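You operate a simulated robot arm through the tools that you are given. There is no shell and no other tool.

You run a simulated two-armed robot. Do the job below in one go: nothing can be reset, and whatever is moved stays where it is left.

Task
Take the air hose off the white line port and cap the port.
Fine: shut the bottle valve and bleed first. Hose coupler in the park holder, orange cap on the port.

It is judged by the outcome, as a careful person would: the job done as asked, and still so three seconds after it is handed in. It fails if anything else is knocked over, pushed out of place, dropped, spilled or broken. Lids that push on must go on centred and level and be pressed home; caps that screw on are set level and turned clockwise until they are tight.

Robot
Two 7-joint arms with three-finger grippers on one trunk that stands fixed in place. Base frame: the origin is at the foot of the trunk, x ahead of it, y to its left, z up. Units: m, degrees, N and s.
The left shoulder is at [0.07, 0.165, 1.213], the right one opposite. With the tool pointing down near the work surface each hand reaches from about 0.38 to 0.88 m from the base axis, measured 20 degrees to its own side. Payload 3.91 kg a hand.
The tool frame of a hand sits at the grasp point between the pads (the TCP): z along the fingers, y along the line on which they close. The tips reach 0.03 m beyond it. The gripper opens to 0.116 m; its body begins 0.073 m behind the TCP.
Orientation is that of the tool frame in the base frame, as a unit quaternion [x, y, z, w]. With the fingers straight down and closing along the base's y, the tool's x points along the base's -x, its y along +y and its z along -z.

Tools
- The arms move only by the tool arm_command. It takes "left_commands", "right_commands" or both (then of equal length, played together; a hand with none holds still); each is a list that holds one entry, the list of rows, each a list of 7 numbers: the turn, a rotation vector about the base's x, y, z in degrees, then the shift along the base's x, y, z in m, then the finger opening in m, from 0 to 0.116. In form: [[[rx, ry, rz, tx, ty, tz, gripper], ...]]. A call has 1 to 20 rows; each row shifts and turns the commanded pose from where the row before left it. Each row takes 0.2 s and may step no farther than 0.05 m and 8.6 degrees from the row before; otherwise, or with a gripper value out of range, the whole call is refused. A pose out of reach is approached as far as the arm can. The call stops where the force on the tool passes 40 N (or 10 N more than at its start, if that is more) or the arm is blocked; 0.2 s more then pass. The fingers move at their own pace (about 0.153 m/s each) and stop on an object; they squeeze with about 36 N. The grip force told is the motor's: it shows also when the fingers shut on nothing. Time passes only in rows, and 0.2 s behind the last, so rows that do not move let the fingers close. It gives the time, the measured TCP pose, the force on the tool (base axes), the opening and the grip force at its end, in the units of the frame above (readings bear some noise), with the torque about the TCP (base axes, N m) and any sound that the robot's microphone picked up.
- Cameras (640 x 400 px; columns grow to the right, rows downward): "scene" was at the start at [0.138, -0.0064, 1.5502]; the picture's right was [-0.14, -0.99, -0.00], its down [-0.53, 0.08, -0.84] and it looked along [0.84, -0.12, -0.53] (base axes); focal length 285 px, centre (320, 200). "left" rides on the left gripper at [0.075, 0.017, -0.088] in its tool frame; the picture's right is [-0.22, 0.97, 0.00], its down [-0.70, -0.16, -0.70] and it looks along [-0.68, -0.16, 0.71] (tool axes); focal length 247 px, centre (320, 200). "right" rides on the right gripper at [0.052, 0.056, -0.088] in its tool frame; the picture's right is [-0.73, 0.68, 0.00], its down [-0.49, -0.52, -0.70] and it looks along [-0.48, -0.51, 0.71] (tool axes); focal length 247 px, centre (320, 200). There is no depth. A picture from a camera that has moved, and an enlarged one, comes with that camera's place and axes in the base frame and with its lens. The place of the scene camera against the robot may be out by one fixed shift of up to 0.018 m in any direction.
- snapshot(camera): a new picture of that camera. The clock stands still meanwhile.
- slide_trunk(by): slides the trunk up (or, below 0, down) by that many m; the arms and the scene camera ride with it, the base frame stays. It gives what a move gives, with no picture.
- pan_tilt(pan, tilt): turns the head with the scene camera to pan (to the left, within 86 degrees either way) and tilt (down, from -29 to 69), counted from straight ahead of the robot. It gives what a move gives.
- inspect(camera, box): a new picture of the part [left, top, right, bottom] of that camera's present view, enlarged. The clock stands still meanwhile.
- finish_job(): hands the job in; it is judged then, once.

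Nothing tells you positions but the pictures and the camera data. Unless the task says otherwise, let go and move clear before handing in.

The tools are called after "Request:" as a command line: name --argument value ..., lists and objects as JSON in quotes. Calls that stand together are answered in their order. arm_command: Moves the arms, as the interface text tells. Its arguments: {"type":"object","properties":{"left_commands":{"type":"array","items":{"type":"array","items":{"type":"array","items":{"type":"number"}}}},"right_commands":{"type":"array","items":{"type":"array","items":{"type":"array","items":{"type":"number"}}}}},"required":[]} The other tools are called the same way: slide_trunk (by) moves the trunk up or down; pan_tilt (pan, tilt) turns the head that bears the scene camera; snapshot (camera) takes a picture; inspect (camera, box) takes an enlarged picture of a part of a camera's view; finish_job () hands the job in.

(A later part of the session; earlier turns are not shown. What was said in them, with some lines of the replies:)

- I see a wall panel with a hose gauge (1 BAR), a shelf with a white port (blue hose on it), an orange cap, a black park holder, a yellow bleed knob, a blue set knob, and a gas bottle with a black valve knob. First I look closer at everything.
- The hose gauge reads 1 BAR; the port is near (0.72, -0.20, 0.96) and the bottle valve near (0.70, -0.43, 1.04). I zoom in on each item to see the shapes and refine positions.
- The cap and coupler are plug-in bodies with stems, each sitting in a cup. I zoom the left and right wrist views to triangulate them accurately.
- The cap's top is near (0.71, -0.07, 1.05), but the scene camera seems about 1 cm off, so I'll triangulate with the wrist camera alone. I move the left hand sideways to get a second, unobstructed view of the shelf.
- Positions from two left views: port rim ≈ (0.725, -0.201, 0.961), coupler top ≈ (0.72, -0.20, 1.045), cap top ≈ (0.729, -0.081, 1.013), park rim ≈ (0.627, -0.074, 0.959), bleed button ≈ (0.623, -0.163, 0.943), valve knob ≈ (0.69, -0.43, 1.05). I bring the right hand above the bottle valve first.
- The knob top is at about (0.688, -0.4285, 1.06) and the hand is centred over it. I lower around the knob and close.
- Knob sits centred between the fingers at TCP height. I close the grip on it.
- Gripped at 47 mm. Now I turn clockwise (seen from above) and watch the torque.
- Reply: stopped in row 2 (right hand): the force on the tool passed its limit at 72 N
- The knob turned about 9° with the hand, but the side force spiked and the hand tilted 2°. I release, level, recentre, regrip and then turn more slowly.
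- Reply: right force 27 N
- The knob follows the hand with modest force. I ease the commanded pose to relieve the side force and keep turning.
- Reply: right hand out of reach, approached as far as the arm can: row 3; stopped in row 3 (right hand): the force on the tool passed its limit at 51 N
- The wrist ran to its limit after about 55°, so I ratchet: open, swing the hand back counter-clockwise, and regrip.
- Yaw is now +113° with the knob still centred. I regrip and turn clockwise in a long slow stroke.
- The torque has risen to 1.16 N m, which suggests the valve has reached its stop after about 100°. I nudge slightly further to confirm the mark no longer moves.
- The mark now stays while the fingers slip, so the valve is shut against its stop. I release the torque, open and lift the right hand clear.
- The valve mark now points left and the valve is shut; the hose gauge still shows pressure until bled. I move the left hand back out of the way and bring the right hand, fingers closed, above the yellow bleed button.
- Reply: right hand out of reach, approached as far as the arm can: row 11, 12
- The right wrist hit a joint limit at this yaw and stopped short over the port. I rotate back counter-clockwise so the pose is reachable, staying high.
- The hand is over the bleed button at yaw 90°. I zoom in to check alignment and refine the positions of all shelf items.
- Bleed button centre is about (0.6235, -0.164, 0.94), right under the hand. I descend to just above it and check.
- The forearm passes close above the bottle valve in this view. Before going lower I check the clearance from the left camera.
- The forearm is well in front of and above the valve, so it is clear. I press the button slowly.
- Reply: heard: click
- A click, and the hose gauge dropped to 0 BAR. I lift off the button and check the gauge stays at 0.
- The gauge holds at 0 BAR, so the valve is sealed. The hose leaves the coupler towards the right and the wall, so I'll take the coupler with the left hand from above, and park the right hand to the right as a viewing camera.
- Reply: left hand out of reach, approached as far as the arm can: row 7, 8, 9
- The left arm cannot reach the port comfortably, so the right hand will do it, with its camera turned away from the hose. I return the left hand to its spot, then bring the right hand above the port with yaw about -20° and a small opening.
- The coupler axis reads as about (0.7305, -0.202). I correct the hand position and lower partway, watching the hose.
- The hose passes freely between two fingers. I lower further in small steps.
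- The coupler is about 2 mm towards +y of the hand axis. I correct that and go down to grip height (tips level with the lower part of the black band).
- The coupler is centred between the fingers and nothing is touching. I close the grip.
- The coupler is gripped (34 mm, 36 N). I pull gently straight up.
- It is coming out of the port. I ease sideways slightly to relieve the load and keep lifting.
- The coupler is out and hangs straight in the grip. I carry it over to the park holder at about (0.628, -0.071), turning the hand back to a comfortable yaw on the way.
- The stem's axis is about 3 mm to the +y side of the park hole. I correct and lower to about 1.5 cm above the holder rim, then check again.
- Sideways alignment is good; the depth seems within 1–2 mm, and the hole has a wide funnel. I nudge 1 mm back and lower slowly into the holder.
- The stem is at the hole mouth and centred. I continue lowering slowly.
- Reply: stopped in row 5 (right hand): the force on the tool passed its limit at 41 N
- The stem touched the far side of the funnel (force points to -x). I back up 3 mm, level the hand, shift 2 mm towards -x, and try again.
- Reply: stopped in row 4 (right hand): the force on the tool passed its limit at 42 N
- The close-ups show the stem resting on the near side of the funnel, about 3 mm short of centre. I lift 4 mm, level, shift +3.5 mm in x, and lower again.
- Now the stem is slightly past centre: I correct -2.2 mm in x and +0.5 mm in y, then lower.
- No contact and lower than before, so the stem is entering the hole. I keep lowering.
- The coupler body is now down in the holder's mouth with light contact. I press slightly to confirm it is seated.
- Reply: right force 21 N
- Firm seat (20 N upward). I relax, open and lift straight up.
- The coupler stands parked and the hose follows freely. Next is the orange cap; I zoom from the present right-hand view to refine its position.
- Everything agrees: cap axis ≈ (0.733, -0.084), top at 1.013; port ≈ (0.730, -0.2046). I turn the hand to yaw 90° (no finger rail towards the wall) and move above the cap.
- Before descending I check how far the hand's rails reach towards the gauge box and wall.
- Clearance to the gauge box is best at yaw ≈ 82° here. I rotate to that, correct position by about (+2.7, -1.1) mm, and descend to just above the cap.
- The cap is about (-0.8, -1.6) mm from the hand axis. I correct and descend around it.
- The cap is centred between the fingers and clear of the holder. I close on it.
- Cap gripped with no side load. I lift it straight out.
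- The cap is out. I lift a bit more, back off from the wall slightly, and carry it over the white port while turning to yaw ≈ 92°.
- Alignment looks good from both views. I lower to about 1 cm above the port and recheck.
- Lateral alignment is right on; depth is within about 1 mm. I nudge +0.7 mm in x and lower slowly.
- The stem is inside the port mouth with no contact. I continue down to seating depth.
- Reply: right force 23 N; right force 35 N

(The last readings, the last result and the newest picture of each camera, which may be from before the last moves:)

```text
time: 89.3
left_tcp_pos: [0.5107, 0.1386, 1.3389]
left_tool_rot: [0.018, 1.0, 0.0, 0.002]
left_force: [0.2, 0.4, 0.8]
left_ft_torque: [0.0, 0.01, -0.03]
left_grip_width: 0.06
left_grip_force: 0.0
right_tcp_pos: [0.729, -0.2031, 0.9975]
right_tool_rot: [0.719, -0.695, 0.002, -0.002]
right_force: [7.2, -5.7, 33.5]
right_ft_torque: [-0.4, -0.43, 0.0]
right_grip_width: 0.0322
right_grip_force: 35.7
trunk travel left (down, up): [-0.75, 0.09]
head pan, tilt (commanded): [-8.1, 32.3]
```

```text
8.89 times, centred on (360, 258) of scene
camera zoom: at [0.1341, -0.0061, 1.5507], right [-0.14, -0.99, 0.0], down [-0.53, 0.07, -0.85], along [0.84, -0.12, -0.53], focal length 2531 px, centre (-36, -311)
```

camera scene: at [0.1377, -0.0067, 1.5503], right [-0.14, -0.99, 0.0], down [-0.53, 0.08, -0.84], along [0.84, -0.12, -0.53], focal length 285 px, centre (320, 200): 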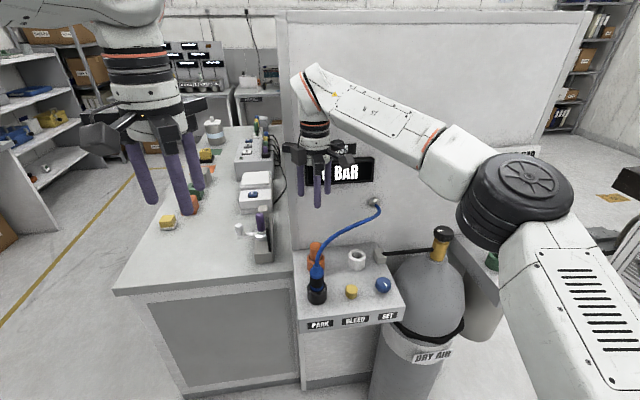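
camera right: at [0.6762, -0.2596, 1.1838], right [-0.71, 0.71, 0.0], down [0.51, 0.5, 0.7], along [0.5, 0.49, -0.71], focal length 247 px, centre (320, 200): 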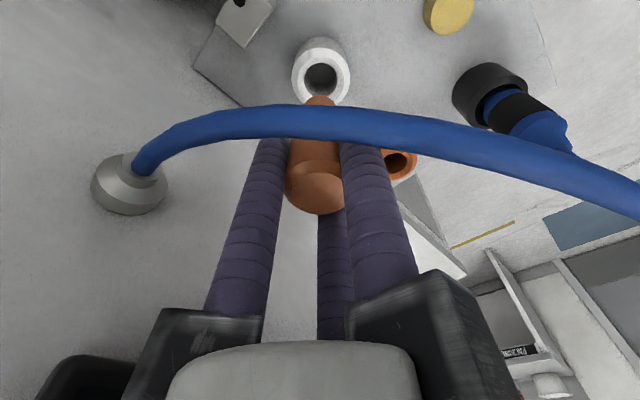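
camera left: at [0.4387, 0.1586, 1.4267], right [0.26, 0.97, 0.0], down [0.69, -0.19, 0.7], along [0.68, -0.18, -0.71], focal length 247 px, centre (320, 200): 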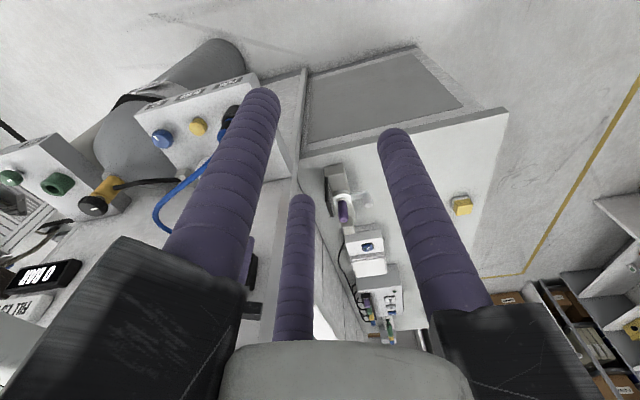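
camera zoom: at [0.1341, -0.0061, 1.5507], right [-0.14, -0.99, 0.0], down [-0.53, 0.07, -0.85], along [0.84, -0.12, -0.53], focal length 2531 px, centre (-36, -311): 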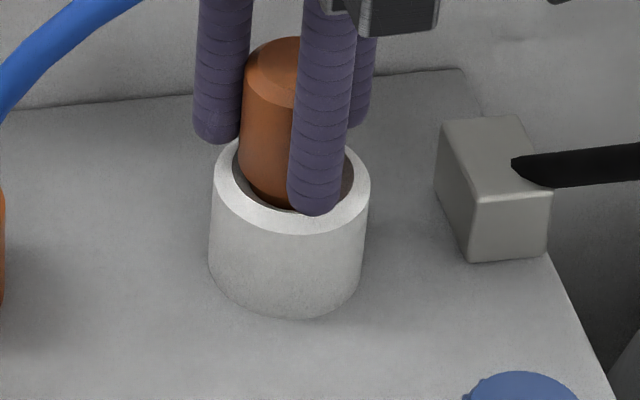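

The cap has bottomed with 33 N upward force. I relax the push slightly and look closely at how it sits.

Request:
arm_command --right_commands '[[[0, 0, 0, 0, 0, 0.002, 0.0], [0, 0, 0, 0, 0, 0.0005, 0.0], [0, 0, 0, 0, 0, 0, 0.0]]]'

Request:
inspect --camera "scene" --box '[340, 235, 376, 270]'

Request:
inspect --camera "right" --box '[270, 80, 370, 180]'

```text
time: 90.1
left_tcp_pos: [0.5112, 0.1393, 1.3393]
left_tool_rot: [0.019, 1.0, -0.001, 0.002]
left_force: [1.3, 0.1, 0.1]
left_ft_torque: [-0.02, -0.01, 0.01]
left_grip_width: 0.0599
left_grip_force: 0.0
right_tcp_pos: [0.7293, -0.2035, 0.9971]
right_tool_rot: [0.72, -0.694, 0.001, 0.0]
right_force: [2.6, -0.7, 20.4]
right_ft_torque: [-0.02, -0.16, 0.01]
right_grip_width: 0.0324
right_grip_force: 35.9
trunk travel left (down, up): [-0.75, 0.09]
head pan, tilt (commanded): [-8.1, 32.3]
```

```text
11.43 times, centred on (358, 252) of scene
camera zoom: at [0.1354, -0.0054, 1.5504], right [-0.14, -0.99, 0.0], down [-0.53, 0.07, -0.85], along [0.84, -0.12, -0.53], focal length 3254 px, centre (-114, -400)
```

zoom: 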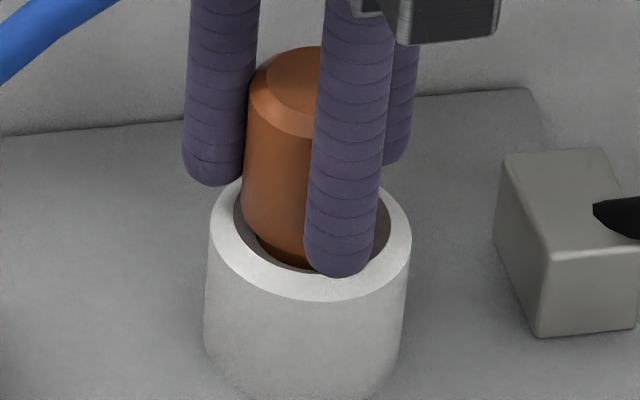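

```text
4.00 times, centred on (320, 130) of right
camera zoom: at [0.6757, -0.2577, 1.0865], right [-0.71, 0.71, 0.0], down [0.5, 0.5, 0.7], along [0.5, 0.49, -0.71], focal length 988 px, centre (320, 480)
```

zoom: 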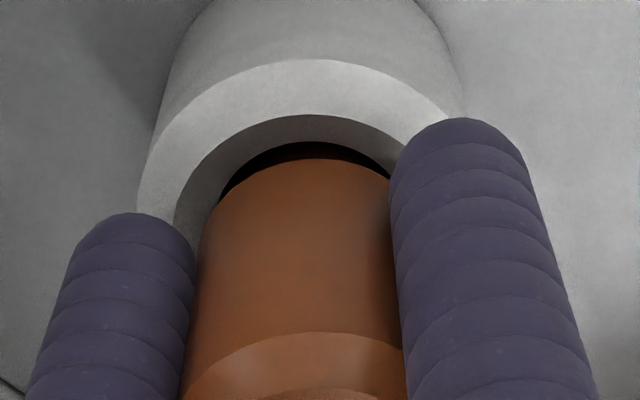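

Request:
arm_command --right_commands '[[[0, 0, 0, 0, 0, 0.0015, 0.0], [0, 0, 0, 0, 0, 0.0005, 0.0], [0, 0, 0, 0, 0, 0, 0.0]]]'

```text
time: 90.9
left_tcp_pos: [0.5121, 0.138, 1.3402]
left_tool_rot: [0.019, 1.0, 0.0, 0.0]
left_force: [0.2, 0.4, 0.3]
left_ft_torque: [-0.02, -0.01, 0.02]
left_grip_width: 0.0602
left_grip_force: 0.0
right_tcp_pos: [0.7303, -0.2054, 0.9983]
right_tool_rot: [0.719, -0.695, 0.0, 0.001]
right_force: [-1.0, 0.4, 3.2]
right_ft_torque: [0.09, 0.13, -0.01]
right_grip_width: 0.0322
right_grip_force: 35.8
trunk travel left (down, up): [-0.75, 0.09]
head pan, tilt (commanded): [-8.1, 32.3]
```

The load is neutral now. I open and lift clear to see how the cap sits on its own.

Request:
arm_command --right_commands '[[[0, 0, 0, 0, 0, 0, 0.03], [0, 0, 0, 0, 0, 0, 0.055], [0, 0, 0, 0, 0, 0, 0.06], [0, 0, 0, 0, 0, 0.015, 0.06], [0, 0, 0, 0, 0, 0.025, 0.06], [0, 0, 0, 0, 0, 0.025, 0.06], [0, 0, 0, 0, 0, 0.02, 0.06], [0, 0, 0, 0, 0, 0, 0.06]]]'

Request:
inspect --camera "scene" --box '[332, 225, 388, 280]'

Request:
inspect --camera "right" --box '[256, 30, 384, 150]'

```text
time: 92.7
left_tcp_pos: [0.5144, 0.1378, 1.3387]
left_tool_rot: [0.018, 1.0, 0.0, 0.0]
left_force: [0.0, 0.0, -0.5]
left_ft_torque: [0.02, 0.01, 0.02]
left_grip_width: 0.0599
left_grip_force: 0.1
right_tcp_pos: [0.7319, -0.202, 1.0833]
right_tool_rot: [0.719, -0.695, 0.001, 0.0]
right_force: [-1.1, 0.5, -0.7]
right_ft_torque: [0.01, 0.02, 0.02]
right_grip_width: 0.0598
right_grip_force: 0.0
trunk travel left (down, up): [-0.75, 0.09]
head pan, tilt (commanded): [-8.1, 32.3]
```

```text
7.27 times, centred on (360, 252) of scene
camera zoom: at [0.1384, -0.0064, 1.5502], right [-0.14, -0.99, 0.0], down [-0.53, 0.08, -0.84], along [0.84, -0.12, -0.54], focal length 2071 px, centre (29, -182)
```

zoom: 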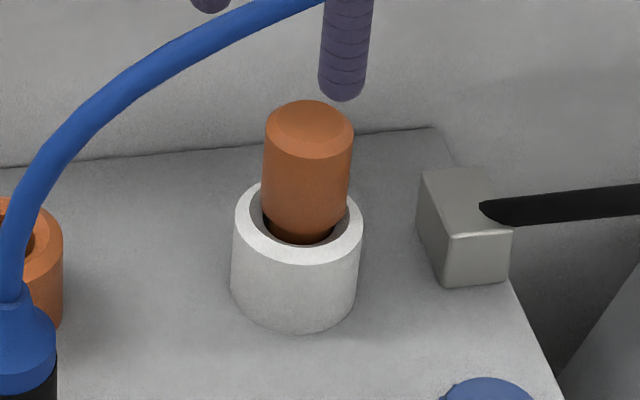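

```text
3.33 times, centred on (320, 90) of right
camera zoom: at [0.677, -0.2567, 1.1711], right [-0.71, 0.71, 0.0], down [0.51, 0.5, 0.7], along [0.5, 0.49, -0.71], focal length 823 px, centre (320, 567)
```

zoom: 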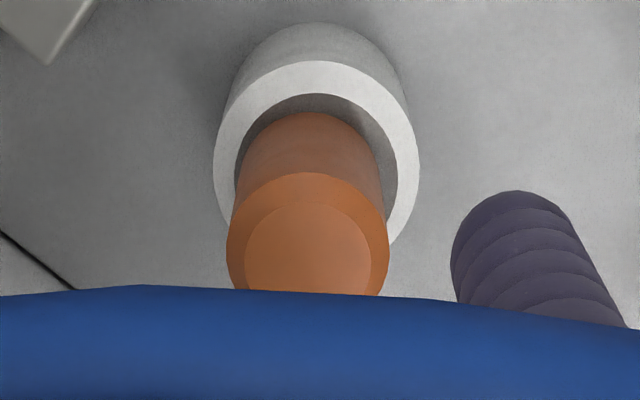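

The cap is in, but I want to be sure it sits centred and level. I zoom in strongly to measure its lean.

Request:
inspect --camera "scene" --box '[342, 234, 378, 274]'

Request:
inspect --camera "right" --box '[280, 40, 360, 120]'

Request:
inspect --camera "scene" --box '[300, 240, 340, 310]'

```text
10.00 times, centred on (360, 254) of scene
camera zoom: at [0.1384, -0.0064, 1.5502], right [-0.14, -0.99, 0.0], down [-0.53, 0.08, -0.84], along [0.84, -0.12, -0.54], focal length 2848 px, centre (-80, -340)
```

zoom: 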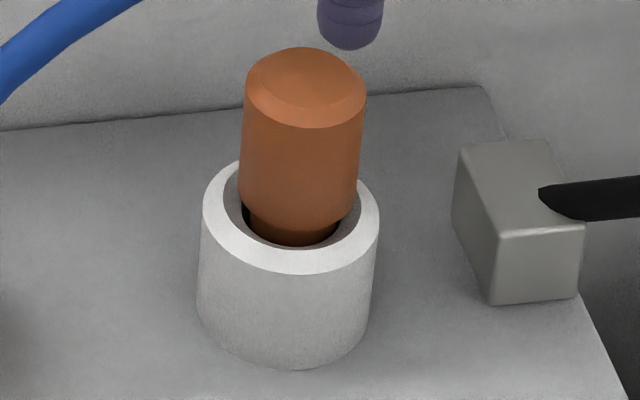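

```text
5.00 times, centred on (320, 80) of right
camera zoom: at [0.677, -0.2567, 1.1711], right [-0.71, 0.71, 0.0], down [0.51, 0.5, 0.7], along [0.5, 0.49, -0.71], focal length 1235 px, centre (320, 800)
```

zoom: 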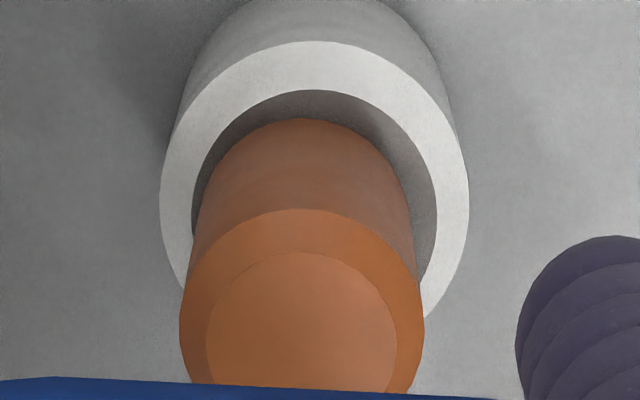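

```text
5.71 times, centred on (320, 275) of scene
camera zoom: at [0.1384, -0.0064, 1.5502], right [-0.14, -0.99, 0.0], down [-0.53, 0.08, -0.84], along [0.84, -0.12, -0.54], focal length 1627 px, centre (320, -229)
```

zoom: 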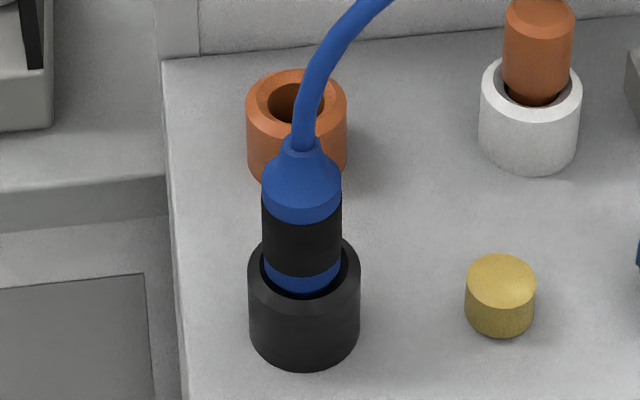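

Request:
inspect --camera "scene" --box '[348, 246, 374, 266]'

Request:
snapshot --camera "scene"

```text
16.00 times, centred on (361, 256) of scene
camera zoom: at [0.1384, -0.0064, 1.5502], right [-0.14, -0.99, 0.0], down [-0.53, 0.08, -0.84], along [0.84, -0.12, -0.54], focal length 4556 px, centre (-336, -696)
```

zoom: 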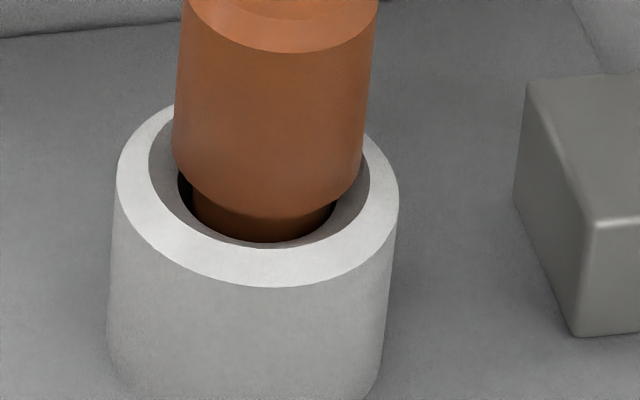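

```text
taken
camera scene: at [0.1384, -0.0064, 1.5502], right [-0.14, -0.99, 0.0], down [-0.53, 0.08, -0.84], along [0.84, -0.12, -0.54], focal length 285 px, centre (320, 200)
```

scene: 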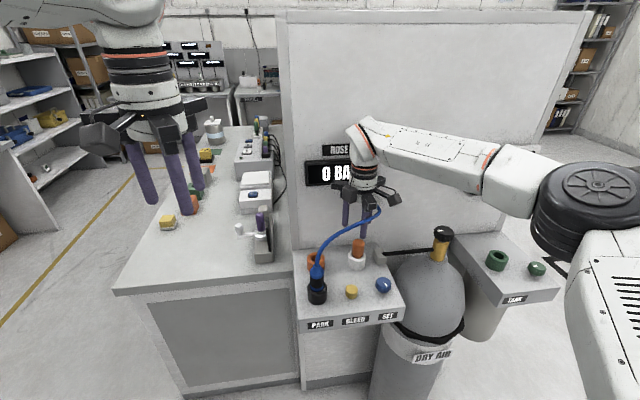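

The close-up shows the stem neck centred in the port's hole and the cap standing level. To be sure it is home, I close the fingers and press down on the middle of the cap's top.

Request:
arm_command --right_commands '[[[0, 0, 0, 0, 0, 0, 0.03], [0, 0, 0, 0, 0, 0, 0.0], [0, 0, 0, 0, 0, 0, 0.0], [0, 0, 0, 0, 0, -0.015, 0.0], [0, 0, 0, 0, 0, -0.015, 0.0], [0, 0, 0, 0, 0, 0, 0.0]]]'

Request:
inspect --camera "scene" --box '[332, 215, 388, 270]'

Request:
inspect --camera "right" --box '[256, 50, 384, 170]'

```text
time: 94.1
left_tcp_pos: [0.5138, 0.1387, 1.339]
left_tool_rot: [0.019, 1.0, 0.0, -0.001]
left_force: [-0.6, 0.2, 0.3]
left_ft_torque: [0.01, -0.02, 0.05]
left_grip_width: 0.0599
left_grip_force: 0.1
right_tcp_pos: [0.7315, -0.2039, 1.0515]
right_tool_rot: [0.719, -0.695, 0.001, 0.0]
right_force: [-0.5, 0.3, 0.7]
right_ft_torque: [0.01, 0.0, 0.02]
right_grip_width: 0.0091
right_grip_force: 36.0
trunk travel left (down, up): [-0.75, 0.09]
head pan, tilt (commanded): [-8.1, 32.3]
```

```text
7.27 times, centred on (360, 242) of scene
camera zoom: at [0.1376, -0.0061, 1.5503], right [-0.14, -0.99, 0.0], down [-0.53, 0.07, -0.84], along [0.84, -0.12, -0.53], focal length 2071 px, centre (29, -109)
```

zoom: 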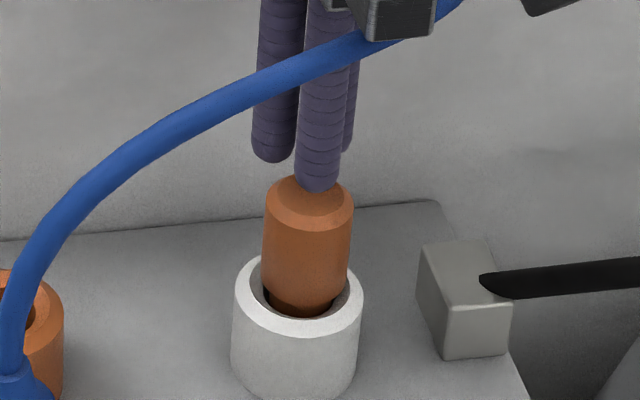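

```text
3.33 times, centred on (320, 110) of right
camera zoom: at [0.6764, -0.2571, 1.1413], right [-0.71, 0.71, 0.0], down [0.51, 0.5, 0.7], along [0.5, 0.49, -0.71], focal length 823 px, centre (320, 500)
```

zoom: 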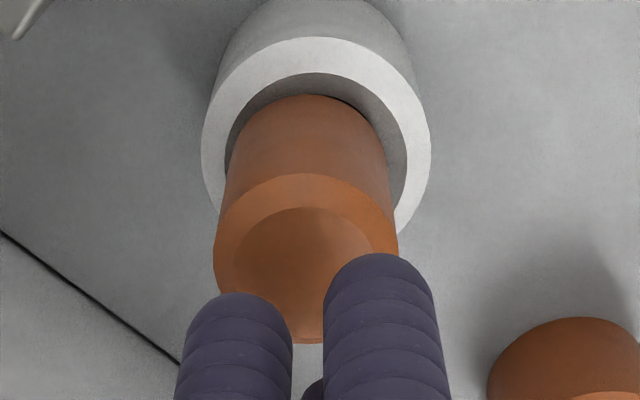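

The finger cluster is about 2 mm to the +y side of the cap's centre. I correct and press gently.

Request:
arm_command --right_commands '[[[0, 0, 0, 0, -0.002, -0.004, 0.0], [0, 0, 0, 0, 0, -0.003, 0.0], [0, 0, 0, 0, 0, -0.002, 0.0], [0, 0, 0, 0, 0, 0, 0.0]]]'

Request:
inspect --camera "right" --box '[256, 50, 384, 170]'

Request:
inspect --camera "scene" --box '[332, 215, 388, 270]'

```text
time: 95.1
left_tcp_pos: [0.5136, 0.1383, 1.3396]
left_tool_rot: [0.019, 1.0, 0.0, 0.0]
left_force: [-0.1, 0.0, 1.2]
left_ft_torque: [0.0, 0.01, 0.03]
left_grip_width: 0.0602
left_grip_force: 0.1
right_tcp_pos: [0.7329, -0.2057, 1.0444]
right_tool_rot: [0.719, -0.695, 0.0, -0.001]
right_force: [0.1, -0.1, 0.2]
right_ft_torque: [0.0, 0.0, -0.02]
right_grip_width: 0.0093
right_grip_force: 36.2
trunk travel left (down, up): [-0.75, 0.09]
head pan, tilt (commanded): [-8.1, 32.3]
```

```text
3.33 times, centred on (320, 110) of right
camera zoom: at [0.6777, -0.2602, 1.1333], right [-0.7, 0.71, 0.0], down [0.51, 0.5, 0.7], along [0.5, 0.49, -0.71], focal length 823 px, centre (320, 500)
```

zoom: 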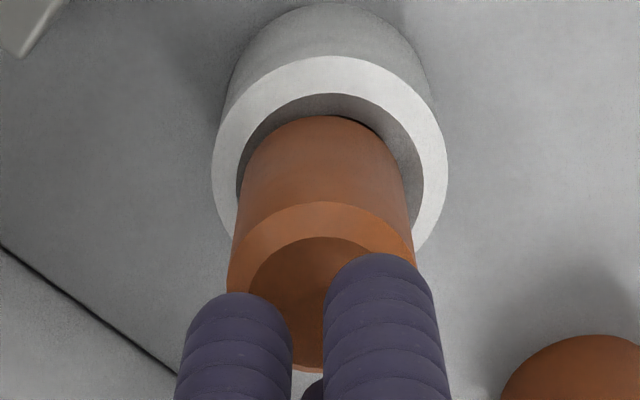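

```text
7.27 times, centred on (360, 242) of scene
camera zoom: at [0.1381, -0.0063, 1.5502], right [-0.14, -0.99, 0.0], down [-0.53, 0.08, -0.84], along [0.84, -0.12, -0.54], focal length 2071 px, centre (29, -109)
```

zoom: 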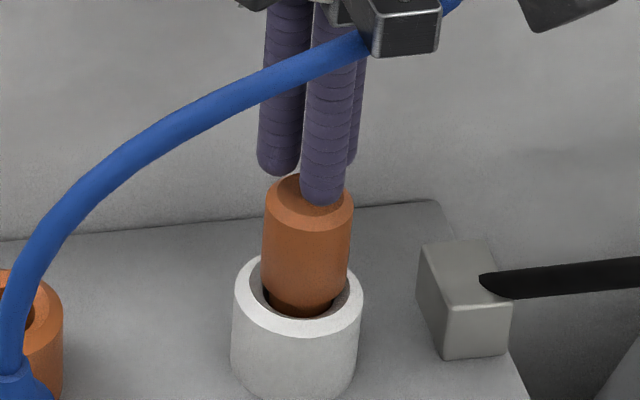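

Request:
arm_command --right_commands '[[[0, 0, 0, 0, 0.0006, -0.002, 0.0], [0, 0, 0, 0, 0, -0.0015, 0.0], [0, 0, 0, 0, 0, -0.0015, 0.0], [0, 0, 0, 0, 0, 0, 0.0]]]'

Request:
arm_command --right_commands '[[[0, 0, 0, 0, 0, -0.001, 0.0], [0, 0, 0, 0, 0, -0.001, 0.0], [0, 0, 0, 0, 0, 0, 0.0]]]'

Request:
inspect --camera "scene" --box '[332, 215, 388, 270]'

```text
time: 96.1
left_tcp_pos: [0.514, 0.1389, 1.3382]
left_tool_rot: [0.018, 1.0, 0.0, 0.0]
left_force: [0.1, -1.0, -0.3]
left_ft_torque: [0.0, 0.01, 0.0]
left_grip_width: 0.06
left_grip_force: 0.0
right_tcp_pos: [0.731, -0.2058, 1.0388]
right_tool_rot: [0.719, -0.696, 0.001, 0.0]
right_force: [0.7, -0.2, -1.0]
right_ft_torque: [0.02, 0.04, 0.0]
right_grip_width: 0.0092
right_grip_force: 35.9
trunk travel left (down, up): [-0.75, 0.09]
head pan, tilt (commanded): [-8.1, 32.3]
```

```text
time: 96.9
left_tcp_pos: [0.5144, 0.138, 1.3388]
left_tool_rot: [0.019, 1.0, 0.0, 0.0]
left_force: [0.3, 0.4, 1.2]
left_ft_torque: [0.01, 0.01, 0.01]
left_grip_width: 0.0602
left_grip_force: 0.0
right_tcp_pos: [0.7311, -0.2065, 1.0377]
right_tool_rot: [0.719, -0.695, 0.001, -0.001]
right_force: [0.1, -0.6, 2.0]
right_ft_torque: [-0.03, -0.02, 0.0]
right_grip_width: 0.0092
right_grip_force: 35.9
trunk travel left (down, up): [-0.75, 0.09]
head pan, tilt (commanded): [-8.1, 32.3]
```

```text
7.27 times, centred on (360, 242) of scene
camera zoom: at [0.1379, -0.0063, 1.5503], right [-0.14, -0.99, 0.0], down [-0.53, 0.07, -0.84], along [0.84, -0.12, -0.53], focal length 2071 px, centre (29, -109)
```

zoom: 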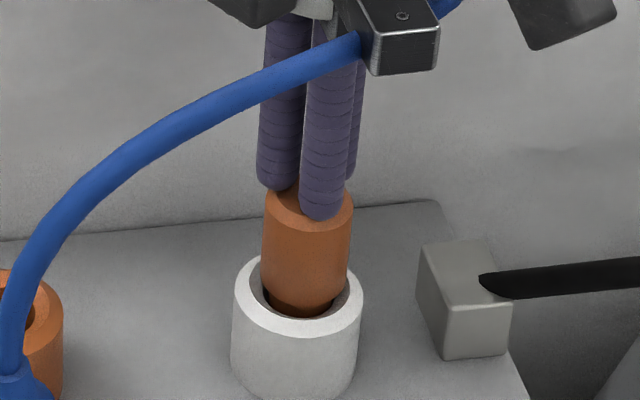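

Request:
arm_command --right_commands '[[[0, 0, 0, 0, 0, -0.001, 0.0], [0, 0, 0, 0, 0, -0.001, 0.0], [0, 0, 0, 0, 0, 0, 0.0]]]'

Request:
inspect --camera "scene" --box '[332, 215, 388, 270]'

```text
time: 97.7
left_tcp_pos: [0.5116, 0.1397, 1.34]
left_tool_rot: [0.019, 1.0, 0.0, 0.001]
left_force: [-0.3, 0.3, 0.0]
left_ft_torque: [-0.05, 0.01, -0.02]
left_grip_width: 0.0603
left_grip_force: 0.1
right_tcp_pos: [0.7313, -0.2049, 1.0372]
right_tool_rot: [0.719, -0.695, 0.002, -0.001]
right_force: [1.1, -0.2, 13.2]
right_ft_torque: [-0.02, -0.02, 0.0]
right_grip_width: 0.009
right_grip_force: 36.2
trunk travel left (down, up): [-0.75, 0.09]
head pan, tilt (commanded): [-8.1, 32.3]
```

```text
7.27 times, centred on (360, 242) of scene
camera zoom: at [0.1364, -0.0059, 1.5505], right [-0.14, -0.99, 0.0], down [-0.53, 0.07, -0.85], along [0.84, -0.12, -0.53], focal length 2071 px, centre (29, -109)
```

zoom: 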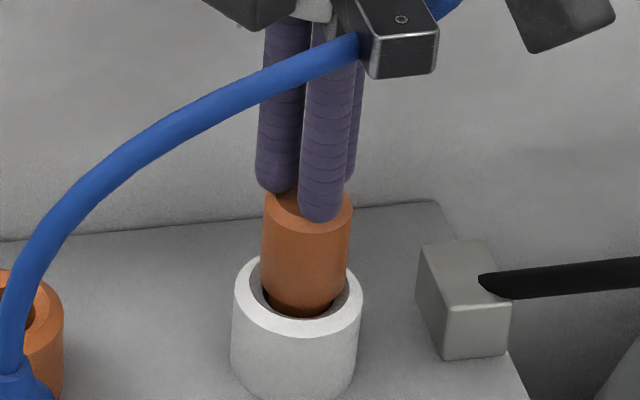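

Request:
arm_command --right_commands '[[[0, 0, 0, 0, 0, -0.001, 0.0], [0, 0, 0, 0, 0, -0.0008, 0.0], [0, 0, 0, 0, 0, 0, 0.0]]]'

Request:
inspect --camera "scene" --box '[332, 215, 388, 270]'

```text
time: 98.5
left_tcp_pos: [0.5112, 0.1407, 1.339]
left_tool_rot: [0.019, 1.0, 0.0, 0.001]
left_force: [0.1, -0.2, 0.3]
left_ft_torque: [-0.02, -0.01, -0.02]
left_grip_width: 0.06
left_grip_force: 0.0
right_tcp_pos: [0.7287, -0.2051, 1.0373]
right_tool_rot: [0.719, -0.695, 0.003, -0.002]
right_force: [3.8, -0.6, 24.7]
right_ft_torque: [-0.02, -0.19, 0.03]
right_grip_width: 0.009
right_grip_force: 35.9
trunk travel left (down, up): [-0.75, 0.09]
head pan, tilt (commanded): [-8.1, 32.3]
```

```text
7.27 times, centred on (360, 242) of scene
camera zoom: at [0.135, -0.0052, 1.5507], right [-0.14, -0.99, 0.0], down [-0.53, 0.07, -0.85], along [0.84, -0.12, -0.53], focal length 2071 px, centre (29, -109)
```

zoom: 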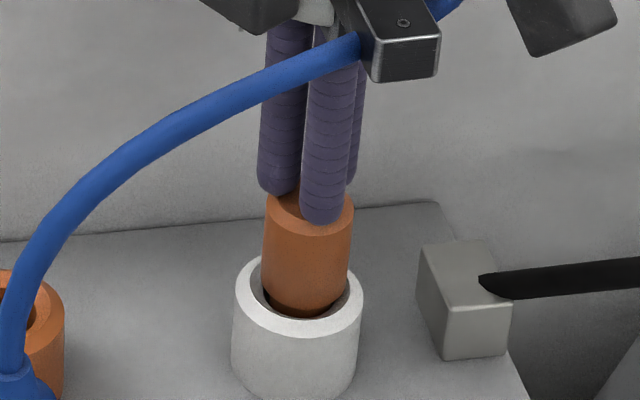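

No further travel at 25 N, so the cap is home. I lift straight off and back the right hand away, then check everything.

Request:
arm_command --right_commands '[[[0, 0, 0, 0, 0, 0.004, 0.0], [0, 0, 0, 0, 0, 0.02, 0.0], [0, 0, 0, 0, 0, 0.04, 0.0], [0, 0, 0, 0, 0, 0.045, 0.0], [0, 0, 0, 0, 0, 0.045, 0.0], [0, 0, 0, 0, 0, 0.03, 0.0], [0, 0, 0, -0.03, -0.02, 0, 0.0], [0, 0, 0, -0.035, -0.03, 0, 0.0], [0, 0, 0, -0.035, -0.035, 0, 0.0], [0, 0, 0, -0.03, -0.035, 0, 0.0], [0, 0, 0, -0.03, -0.035, 0, 0.0], [0, 0, 0, 0, 0, 0, 0.0]]]'

Request:
snapshot --camera "scene"

Request:
snapshot --camera "right"

Request:
inspect --camera "scene" --box '[342, 234, 378, 274]'

Request:
inspect --camera "scene" --box '[290, 130, 410, 330]'

```text
time: 101.1
left_tcp_pos: [0.5146, 0.1415, 1.3388]
left_tool_rot: [0.018, 1.0, 0.0, 0.0]
left_force: [0.4, 0.4, -0.1]
left_ft_torque: [0.0, -0.01, 0.0]
left_grip_width: 0.0602
left_grip_force: 0.1
right_tcp_pos: [0.5722, -0.3605, 1.2198]
right_tool_rot: [0.719, -0.695, 0.001, 0.0]
right_force: [0.3, 0.0, 0.3]
right_ft_torque: [-0.02, -0.01, -0.01]
right_grip_width: 0.0093
right_grip_force: 35.7
trunk travel left (down, up): [-0.75, 0.09]
head pan, tilt (commanded): [-8.1, 32.3]
```

```text
taken
camera scene: at [0.1391, -0.0049, 1.5501], right [-0.14, -0.99, 0.0], down [-0.53, 0.07, -0.84], along [0.84, -0.12, -0.54], focal length 285 px, centre (320, 200)
```

scene: 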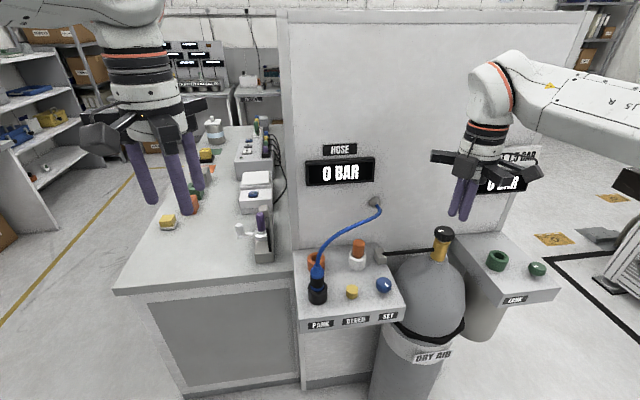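

```text
taken
camera right: at [0.5177, -0.4146, 1.3092], right [-0.71, 0.71, 0.0], down [0.51, 0.5, 0.7], along [0.5, 0.49, -0.71], focal length 247 px, centre (320, 200)
```

right: 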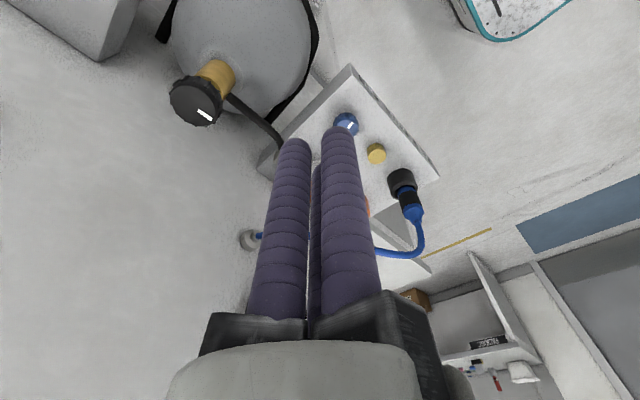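

```text
10.00 times, centred on (360, 254) of scene
camera zoom: at [0.1391, -0.0049, 1.5501], right [-0.14, -0.99, 0.0], down [-0.53, 0.07, -0.84], along [0.84, -0.12, -0.54], focal length 2848 px, centre (-80, -340)
```

zoom: 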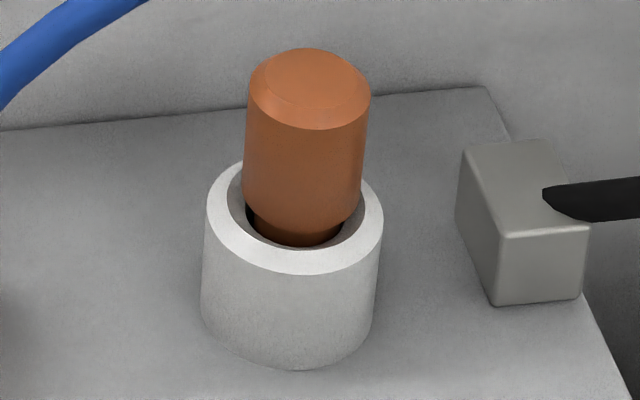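

```text
2.00 times, centred on (350, 230) of scene
camera zoom: at [0.1391, -0.0049, 1.5501], right [-0.14, -0.99, 0.0], down [-0.53, 0.07, -0.84], along [0.84, -0.12, -0.54], focal length 570 px, centre (260, 140)
```

zoom: 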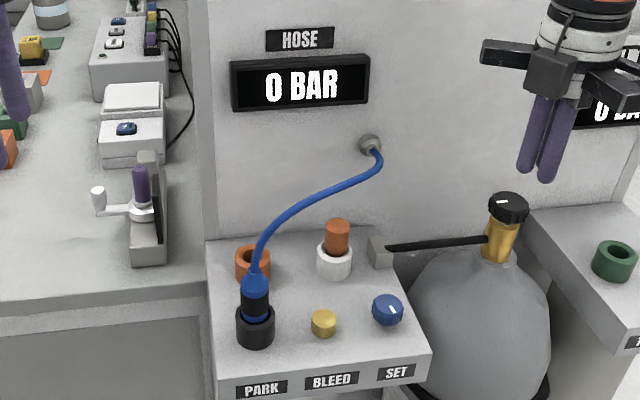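

Everything is in its final state: bottle valve shut, hose gauge at 0 BAR, coupler upright in the park holder, orange cap centred and home on the white port, and both hands clear. I hand the job in.

Request:
finish_job

```text
The job is handed in.
```

The air hose is off the white line port, its coupler is in the park holder, and the orange cap is on the port.

- **Bottle valve:** turned clockwise about 105° until it hit its stop and the fingers slipped on the knob.
- **Bleed:** one press of the yellow button took the hose gauge from 1 to 0 BAR. It still read 0 just before I handed the job in.
- **Coupler:** pulled straight up out of the port and pressed down into the park holder, where it stands upright. It first caught on the near edge of the holder and went in on the third try.
- **Cap:** it looks centred and level in close-up pictures. I pressed it home with about 33 N while gripping it, then about 25 N on its top, and it went no further.

The SET knob and the TANK station were not touched, and nothing was knocked or dropped. Both hands were clear at hand-in.
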